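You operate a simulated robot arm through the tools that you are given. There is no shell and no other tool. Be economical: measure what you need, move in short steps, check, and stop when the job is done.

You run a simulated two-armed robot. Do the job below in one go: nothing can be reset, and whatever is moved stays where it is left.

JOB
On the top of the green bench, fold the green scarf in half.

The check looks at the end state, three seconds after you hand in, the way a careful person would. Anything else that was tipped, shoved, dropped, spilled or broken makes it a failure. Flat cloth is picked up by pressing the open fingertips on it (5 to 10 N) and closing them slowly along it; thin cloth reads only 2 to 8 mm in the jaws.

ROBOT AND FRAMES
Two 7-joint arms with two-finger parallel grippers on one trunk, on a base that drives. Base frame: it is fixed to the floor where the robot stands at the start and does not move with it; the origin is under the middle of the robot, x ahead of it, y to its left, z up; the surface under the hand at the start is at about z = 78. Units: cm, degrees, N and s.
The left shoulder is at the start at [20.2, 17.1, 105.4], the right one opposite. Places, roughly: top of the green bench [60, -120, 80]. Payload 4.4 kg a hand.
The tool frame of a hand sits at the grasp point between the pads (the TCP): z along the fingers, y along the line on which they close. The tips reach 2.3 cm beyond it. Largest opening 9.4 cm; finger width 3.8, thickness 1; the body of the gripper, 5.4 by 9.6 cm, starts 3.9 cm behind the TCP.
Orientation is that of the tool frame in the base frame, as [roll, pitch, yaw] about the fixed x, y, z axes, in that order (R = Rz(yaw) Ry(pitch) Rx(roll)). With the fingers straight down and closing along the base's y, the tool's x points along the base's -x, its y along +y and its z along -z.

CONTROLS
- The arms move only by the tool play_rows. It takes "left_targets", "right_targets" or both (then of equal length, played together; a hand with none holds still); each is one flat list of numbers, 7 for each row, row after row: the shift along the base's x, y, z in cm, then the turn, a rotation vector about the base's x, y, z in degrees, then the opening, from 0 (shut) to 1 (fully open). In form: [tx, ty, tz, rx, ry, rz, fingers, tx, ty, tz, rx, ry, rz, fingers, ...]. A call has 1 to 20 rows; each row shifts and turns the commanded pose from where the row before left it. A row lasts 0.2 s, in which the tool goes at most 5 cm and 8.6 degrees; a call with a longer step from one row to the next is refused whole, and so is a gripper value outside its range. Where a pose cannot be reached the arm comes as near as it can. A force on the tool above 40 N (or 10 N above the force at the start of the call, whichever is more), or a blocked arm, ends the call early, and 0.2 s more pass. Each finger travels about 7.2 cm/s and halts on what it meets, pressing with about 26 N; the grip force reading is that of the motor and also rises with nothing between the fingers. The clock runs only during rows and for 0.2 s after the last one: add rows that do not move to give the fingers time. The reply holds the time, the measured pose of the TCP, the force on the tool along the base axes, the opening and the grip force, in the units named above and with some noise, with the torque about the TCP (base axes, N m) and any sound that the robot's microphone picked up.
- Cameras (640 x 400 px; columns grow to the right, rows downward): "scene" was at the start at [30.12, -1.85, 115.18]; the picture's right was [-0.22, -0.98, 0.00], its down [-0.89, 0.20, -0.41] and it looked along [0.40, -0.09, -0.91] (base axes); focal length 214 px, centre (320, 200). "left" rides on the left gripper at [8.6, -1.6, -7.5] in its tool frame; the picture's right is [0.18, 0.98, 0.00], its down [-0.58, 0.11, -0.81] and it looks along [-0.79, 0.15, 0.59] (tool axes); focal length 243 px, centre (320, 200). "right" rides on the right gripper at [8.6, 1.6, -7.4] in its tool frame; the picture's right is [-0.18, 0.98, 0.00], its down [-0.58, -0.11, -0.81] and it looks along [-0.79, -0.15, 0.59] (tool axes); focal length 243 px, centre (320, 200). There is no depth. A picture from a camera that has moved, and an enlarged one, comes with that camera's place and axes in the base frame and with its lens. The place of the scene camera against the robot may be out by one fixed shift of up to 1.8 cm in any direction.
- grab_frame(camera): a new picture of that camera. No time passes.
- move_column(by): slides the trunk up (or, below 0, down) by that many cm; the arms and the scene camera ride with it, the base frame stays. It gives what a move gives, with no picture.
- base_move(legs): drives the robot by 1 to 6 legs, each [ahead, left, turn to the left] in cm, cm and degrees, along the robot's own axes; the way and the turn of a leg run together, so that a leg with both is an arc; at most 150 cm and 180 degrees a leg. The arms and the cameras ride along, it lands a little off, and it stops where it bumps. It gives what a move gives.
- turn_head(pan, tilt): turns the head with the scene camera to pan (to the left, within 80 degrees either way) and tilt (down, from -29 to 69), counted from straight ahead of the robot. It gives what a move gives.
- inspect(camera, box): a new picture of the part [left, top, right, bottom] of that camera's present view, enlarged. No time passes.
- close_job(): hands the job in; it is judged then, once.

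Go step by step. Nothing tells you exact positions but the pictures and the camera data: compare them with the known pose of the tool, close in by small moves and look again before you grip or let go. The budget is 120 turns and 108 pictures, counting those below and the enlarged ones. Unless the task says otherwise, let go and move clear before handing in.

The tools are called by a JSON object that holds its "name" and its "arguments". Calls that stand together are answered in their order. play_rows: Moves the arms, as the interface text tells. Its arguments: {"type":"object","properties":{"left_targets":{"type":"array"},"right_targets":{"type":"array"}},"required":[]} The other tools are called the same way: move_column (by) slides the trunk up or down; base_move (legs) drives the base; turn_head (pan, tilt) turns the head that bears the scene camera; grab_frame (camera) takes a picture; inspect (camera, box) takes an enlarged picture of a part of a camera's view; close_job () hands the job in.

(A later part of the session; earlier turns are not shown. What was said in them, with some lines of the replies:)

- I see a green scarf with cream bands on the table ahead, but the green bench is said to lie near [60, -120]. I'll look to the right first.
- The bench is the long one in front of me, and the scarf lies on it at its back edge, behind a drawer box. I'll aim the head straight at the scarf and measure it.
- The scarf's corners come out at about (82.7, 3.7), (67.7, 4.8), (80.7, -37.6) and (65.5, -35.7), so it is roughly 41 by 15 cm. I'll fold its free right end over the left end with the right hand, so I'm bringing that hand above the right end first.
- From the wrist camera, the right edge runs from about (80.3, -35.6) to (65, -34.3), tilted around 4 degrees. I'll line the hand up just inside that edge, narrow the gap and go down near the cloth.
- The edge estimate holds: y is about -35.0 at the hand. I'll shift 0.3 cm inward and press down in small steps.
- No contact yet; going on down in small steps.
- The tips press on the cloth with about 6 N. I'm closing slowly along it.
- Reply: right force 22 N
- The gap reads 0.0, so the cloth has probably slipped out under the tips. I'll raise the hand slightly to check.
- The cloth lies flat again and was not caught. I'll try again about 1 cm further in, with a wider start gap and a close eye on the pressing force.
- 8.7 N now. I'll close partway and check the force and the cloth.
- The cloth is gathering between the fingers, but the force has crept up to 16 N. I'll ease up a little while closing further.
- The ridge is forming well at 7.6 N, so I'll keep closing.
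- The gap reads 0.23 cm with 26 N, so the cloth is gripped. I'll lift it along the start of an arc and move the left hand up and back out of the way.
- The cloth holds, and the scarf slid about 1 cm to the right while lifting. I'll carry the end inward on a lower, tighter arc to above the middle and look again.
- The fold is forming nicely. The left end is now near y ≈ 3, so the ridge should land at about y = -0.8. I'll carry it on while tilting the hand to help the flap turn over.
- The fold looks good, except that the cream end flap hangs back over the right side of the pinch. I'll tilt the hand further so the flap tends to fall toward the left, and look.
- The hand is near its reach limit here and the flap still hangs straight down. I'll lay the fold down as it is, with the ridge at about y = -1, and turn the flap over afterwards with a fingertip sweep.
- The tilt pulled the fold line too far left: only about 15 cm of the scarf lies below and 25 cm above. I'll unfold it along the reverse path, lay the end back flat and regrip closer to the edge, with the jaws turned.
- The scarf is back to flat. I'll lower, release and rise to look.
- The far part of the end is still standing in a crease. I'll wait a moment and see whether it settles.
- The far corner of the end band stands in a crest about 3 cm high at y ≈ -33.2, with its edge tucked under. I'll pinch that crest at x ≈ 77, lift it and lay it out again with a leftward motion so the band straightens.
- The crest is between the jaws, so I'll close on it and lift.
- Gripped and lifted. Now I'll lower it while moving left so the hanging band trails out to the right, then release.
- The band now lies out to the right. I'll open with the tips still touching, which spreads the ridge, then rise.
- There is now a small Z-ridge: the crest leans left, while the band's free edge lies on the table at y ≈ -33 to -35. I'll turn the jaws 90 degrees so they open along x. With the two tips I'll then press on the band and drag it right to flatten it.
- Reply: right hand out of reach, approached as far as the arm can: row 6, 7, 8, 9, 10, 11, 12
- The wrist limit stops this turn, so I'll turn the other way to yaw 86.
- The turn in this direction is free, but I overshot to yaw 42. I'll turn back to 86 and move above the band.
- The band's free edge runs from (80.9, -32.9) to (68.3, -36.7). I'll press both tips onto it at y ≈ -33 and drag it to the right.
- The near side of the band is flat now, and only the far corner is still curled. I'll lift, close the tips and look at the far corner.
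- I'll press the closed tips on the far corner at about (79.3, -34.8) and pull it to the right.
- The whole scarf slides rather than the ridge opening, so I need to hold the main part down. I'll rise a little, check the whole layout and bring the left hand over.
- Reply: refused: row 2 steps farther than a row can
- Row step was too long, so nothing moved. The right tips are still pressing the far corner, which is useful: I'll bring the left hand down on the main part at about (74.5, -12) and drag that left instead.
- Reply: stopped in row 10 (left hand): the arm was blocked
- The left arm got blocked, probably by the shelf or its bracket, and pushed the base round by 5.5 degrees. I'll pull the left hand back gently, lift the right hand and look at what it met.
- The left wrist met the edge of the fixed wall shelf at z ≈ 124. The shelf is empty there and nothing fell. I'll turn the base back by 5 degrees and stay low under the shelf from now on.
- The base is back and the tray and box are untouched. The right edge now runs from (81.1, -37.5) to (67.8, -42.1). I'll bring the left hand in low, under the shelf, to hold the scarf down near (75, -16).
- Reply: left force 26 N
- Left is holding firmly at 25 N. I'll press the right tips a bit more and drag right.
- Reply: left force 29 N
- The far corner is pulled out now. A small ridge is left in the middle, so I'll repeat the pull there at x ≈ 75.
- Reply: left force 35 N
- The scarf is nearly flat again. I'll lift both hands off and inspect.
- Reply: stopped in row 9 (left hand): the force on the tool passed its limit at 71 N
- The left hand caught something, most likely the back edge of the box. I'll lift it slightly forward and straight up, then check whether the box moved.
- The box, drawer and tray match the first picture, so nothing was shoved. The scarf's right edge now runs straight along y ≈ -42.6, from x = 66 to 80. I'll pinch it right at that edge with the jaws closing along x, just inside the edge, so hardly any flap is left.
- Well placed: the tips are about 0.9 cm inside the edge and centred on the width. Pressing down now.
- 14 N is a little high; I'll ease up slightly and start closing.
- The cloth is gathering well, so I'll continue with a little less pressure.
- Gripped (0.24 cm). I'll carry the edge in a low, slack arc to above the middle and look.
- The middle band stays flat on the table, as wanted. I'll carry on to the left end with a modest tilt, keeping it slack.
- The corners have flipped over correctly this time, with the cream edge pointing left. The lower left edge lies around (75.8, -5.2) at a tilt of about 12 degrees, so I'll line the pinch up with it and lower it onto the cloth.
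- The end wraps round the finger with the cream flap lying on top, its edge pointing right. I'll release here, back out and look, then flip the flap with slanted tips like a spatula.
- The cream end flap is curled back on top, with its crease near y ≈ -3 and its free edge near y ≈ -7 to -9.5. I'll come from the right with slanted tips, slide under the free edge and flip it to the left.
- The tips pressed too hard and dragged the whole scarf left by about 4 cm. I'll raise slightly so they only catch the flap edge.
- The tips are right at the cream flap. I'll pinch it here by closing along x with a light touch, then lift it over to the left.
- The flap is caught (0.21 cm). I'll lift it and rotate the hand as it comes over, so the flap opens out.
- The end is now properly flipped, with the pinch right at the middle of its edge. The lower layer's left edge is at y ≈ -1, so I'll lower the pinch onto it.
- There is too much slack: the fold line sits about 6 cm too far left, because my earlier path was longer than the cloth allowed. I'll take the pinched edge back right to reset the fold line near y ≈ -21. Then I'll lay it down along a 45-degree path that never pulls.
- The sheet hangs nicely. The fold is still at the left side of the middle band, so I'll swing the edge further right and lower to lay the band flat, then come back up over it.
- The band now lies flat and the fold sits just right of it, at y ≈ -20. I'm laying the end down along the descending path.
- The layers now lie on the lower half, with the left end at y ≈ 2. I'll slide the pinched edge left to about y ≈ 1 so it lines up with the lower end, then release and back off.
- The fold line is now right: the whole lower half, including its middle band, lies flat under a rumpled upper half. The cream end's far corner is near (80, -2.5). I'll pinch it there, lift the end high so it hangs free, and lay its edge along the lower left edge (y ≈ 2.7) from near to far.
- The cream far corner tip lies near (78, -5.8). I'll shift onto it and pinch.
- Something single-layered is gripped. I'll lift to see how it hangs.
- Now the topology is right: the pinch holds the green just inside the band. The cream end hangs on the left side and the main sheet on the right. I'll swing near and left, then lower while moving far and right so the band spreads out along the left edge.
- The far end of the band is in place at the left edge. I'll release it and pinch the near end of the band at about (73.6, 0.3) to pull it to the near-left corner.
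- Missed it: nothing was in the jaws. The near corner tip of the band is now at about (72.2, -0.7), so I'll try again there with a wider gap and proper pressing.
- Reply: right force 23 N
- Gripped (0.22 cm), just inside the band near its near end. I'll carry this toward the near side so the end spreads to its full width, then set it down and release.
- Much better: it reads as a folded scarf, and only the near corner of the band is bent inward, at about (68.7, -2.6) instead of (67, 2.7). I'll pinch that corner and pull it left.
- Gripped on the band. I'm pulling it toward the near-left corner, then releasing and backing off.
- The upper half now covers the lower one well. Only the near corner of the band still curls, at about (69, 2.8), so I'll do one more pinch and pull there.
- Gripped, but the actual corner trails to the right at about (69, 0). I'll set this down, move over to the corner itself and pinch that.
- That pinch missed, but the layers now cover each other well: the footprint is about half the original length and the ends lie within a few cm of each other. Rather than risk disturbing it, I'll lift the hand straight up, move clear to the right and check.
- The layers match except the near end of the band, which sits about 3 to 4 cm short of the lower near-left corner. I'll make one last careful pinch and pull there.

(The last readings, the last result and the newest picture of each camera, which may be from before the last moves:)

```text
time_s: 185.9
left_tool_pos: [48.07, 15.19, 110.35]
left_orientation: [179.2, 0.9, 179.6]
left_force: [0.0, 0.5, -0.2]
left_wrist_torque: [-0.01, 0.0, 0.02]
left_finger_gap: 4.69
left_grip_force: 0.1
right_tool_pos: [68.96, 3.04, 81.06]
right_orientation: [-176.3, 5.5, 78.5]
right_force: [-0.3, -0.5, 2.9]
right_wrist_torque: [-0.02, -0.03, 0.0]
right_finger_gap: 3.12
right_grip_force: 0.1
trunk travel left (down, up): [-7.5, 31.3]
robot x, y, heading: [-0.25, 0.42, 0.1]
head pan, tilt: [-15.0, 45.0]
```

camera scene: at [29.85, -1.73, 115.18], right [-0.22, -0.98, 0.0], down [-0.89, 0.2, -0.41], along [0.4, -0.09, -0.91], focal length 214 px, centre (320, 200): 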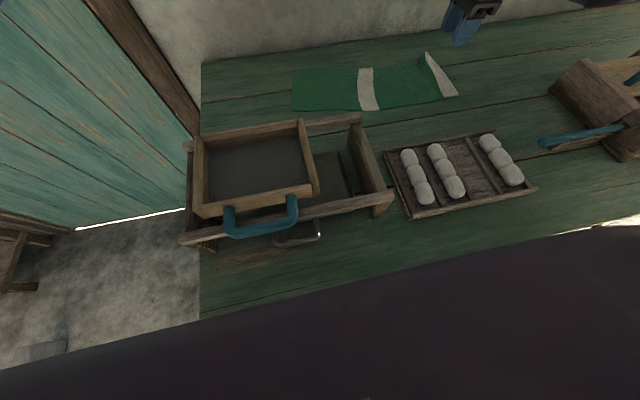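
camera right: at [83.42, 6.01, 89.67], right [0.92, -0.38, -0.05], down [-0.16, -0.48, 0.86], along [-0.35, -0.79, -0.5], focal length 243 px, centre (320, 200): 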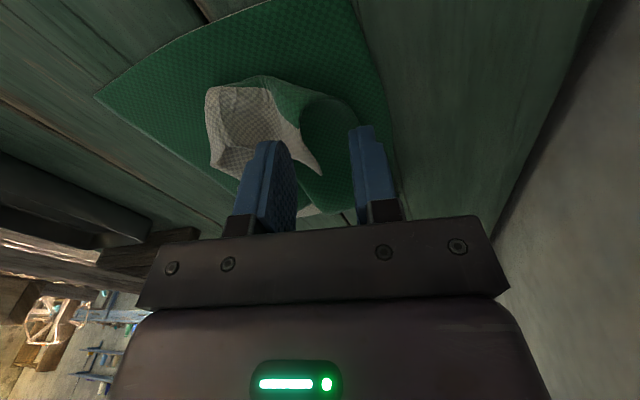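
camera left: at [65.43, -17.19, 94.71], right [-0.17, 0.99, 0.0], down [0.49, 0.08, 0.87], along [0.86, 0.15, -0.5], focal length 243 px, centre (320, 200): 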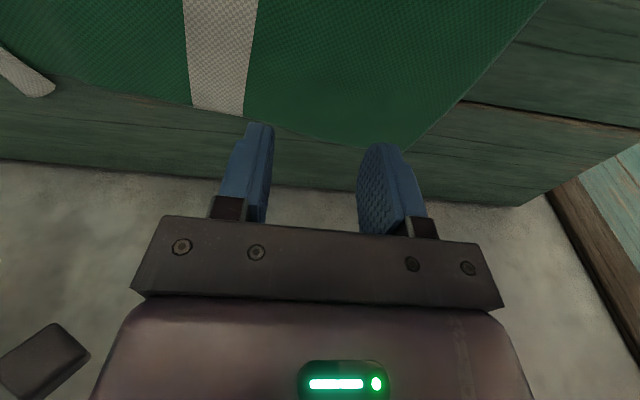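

{"name": "play_rows", "arguments": {"right_targets": [0, 0, -0.15, 0, 0, 0, 0.33, 0, 0, 0, 0, 0, 0, 0.3, 0, 0, 0, 0, 0, 0, 0.27, 0, 0, 0, 0, 0, 0, 0.24, 0, 0, 0, 0, 0, 0, 0.21, 0, 0, 0, 0, 0, 0, 0.18, 0, 0, 0, 0, 0, 0, 0.15, 0, 0, 0, 0, 0, 0, 0.12, 0, 0, 0, 0, 0, 0, 0.09, 0, 0, 0, 0, 0, 0, 0.06, 0, 0, 0, 0, 0, 0, 0.03, 0, 0, 0, 0, 0, 0, 0, 0, 0, 0, 0, 0, 0, 0, 0, 0, 0.8, 0, 0, 0, 0]}}

```text
time_s: 188.9
left_tool_pos: [48.09, 15.13, 110.26]
left_orientation: [179.3, 1.0, 179.5]
left_force: [0.4, 0.1, 0.4]
left_wrist_torque: [-0.03, -0.03, -0.02]
left_finger_gap: 4.71
left_grip_force: 0.0
right_tool_pos: [68.82, 3.13, 81.59]
right_orientation: [-176.1, 5.4, 78.4]
right_force: [-0.2, 0.0, 0.8]
right_wrist_torque: [-0.02, 0.01, 0.04]
right_finger_gap: 0.01
right_grip_force: 26.0
trunk travel left (down, up): [-7.5, 31.3]
robot x, y, heading: [-0.31, 0.46, 0.0]
head pan, tilt: [-15.0, 45.0]
```

Missed again, and further tries risk more harm than good. I'll lift straight up, move clear and take the last look.

{"name": "play_rows", "arguments": {"right_targets": [0, 0, 1.5, 0, 0, 0, 0, 0, 0, 3, 0, 0, 0, 0, 0, 0, 4, 0, 0, 0, 0, 0, -3, 1, 0, 0, 0, 0, 0, -4, 0, 0, 0, 0, 0, 0, -4, 0, 0, 0, 0, 0, 0, -4, 0, 0, 0, 0, 0, 0, -4, 0, 0, 0, 0, 0, 0, -4, 0, 0, 0, 0, 0, 0, -4, 0, 0, 0, 0, 0, 0, -4, 0, 0, 0, 0, 0, 0, 0, 0, 0, 0, 0, 0]}}

{"name": "grab_frame", "arguments": {"camera": "scene"}}

```text
time_s: 191.5
left_tool_pos: [48.24, 15.25, 110.28]
left_orientation: [179.3, 0.9, 179.5]
left_force: [-0.2, -0.6, 0.4]
left_wrist_torque: [0.0, 0.01, -0.03]
left_finger_gap: 4.7
left_grip_force: 0.0
right_tool_pos: [68.66, -27.74, 91.38]
right_orientation: [-176.2, 5.4, 78.5]
right_force: [0.0, 0.4, 0.2]
right_wrist_torque: [0.03, 0.01, 0.04]
right_finger_gap: 0.0
right_grip_force: 26.5
trunk travel left (down, up): [-7.5, 31.3]
robot x, y, heading: [-0.28, 0.16, 0.1]
head pan, tilt: [-15.0, 45.0]
```

```text
1 pictures are left
camera scene: at [31.9, -2.49, 117.76], right [-0.26, -0.97, 0.0], down [-0.68, 0.18, -0.71], along [0.68, -0.18, -0.71], focal length 214 px, centre (320, 200)
```

scene: 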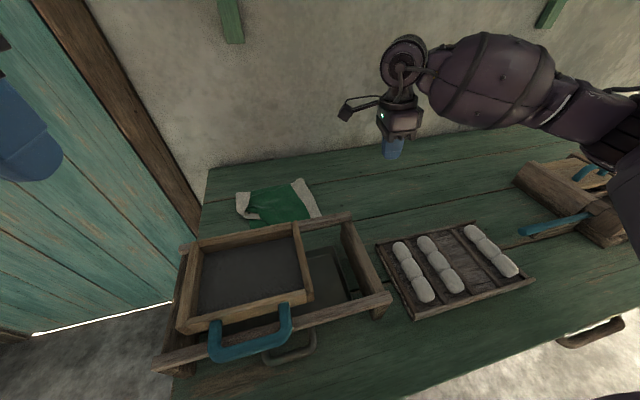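

The scarf lies folded in two on the bench top, the hands are clear, and the box, tray and tools look as they did at the start. I'm handing it in.

{"name": "close_job", "arguments": {}}

```text
The job is handed in.
```

I folded the green scarf in half on the top of the green bench and handed it in, but the fold is not neat. One end's near corner is still curled and sits about 3–4 cm off the corner below it. At its far side that end overshoots by about 3 cm. The fold line also looks a few cm off the middle.

Two contacts happened along the way. The left arm bumped the wall shelf, and the left hand caught the back edge of the drawer box at about 71 N. After each I checked the pictures: nothing fell, and the box, tray and tools look where they were at the start.
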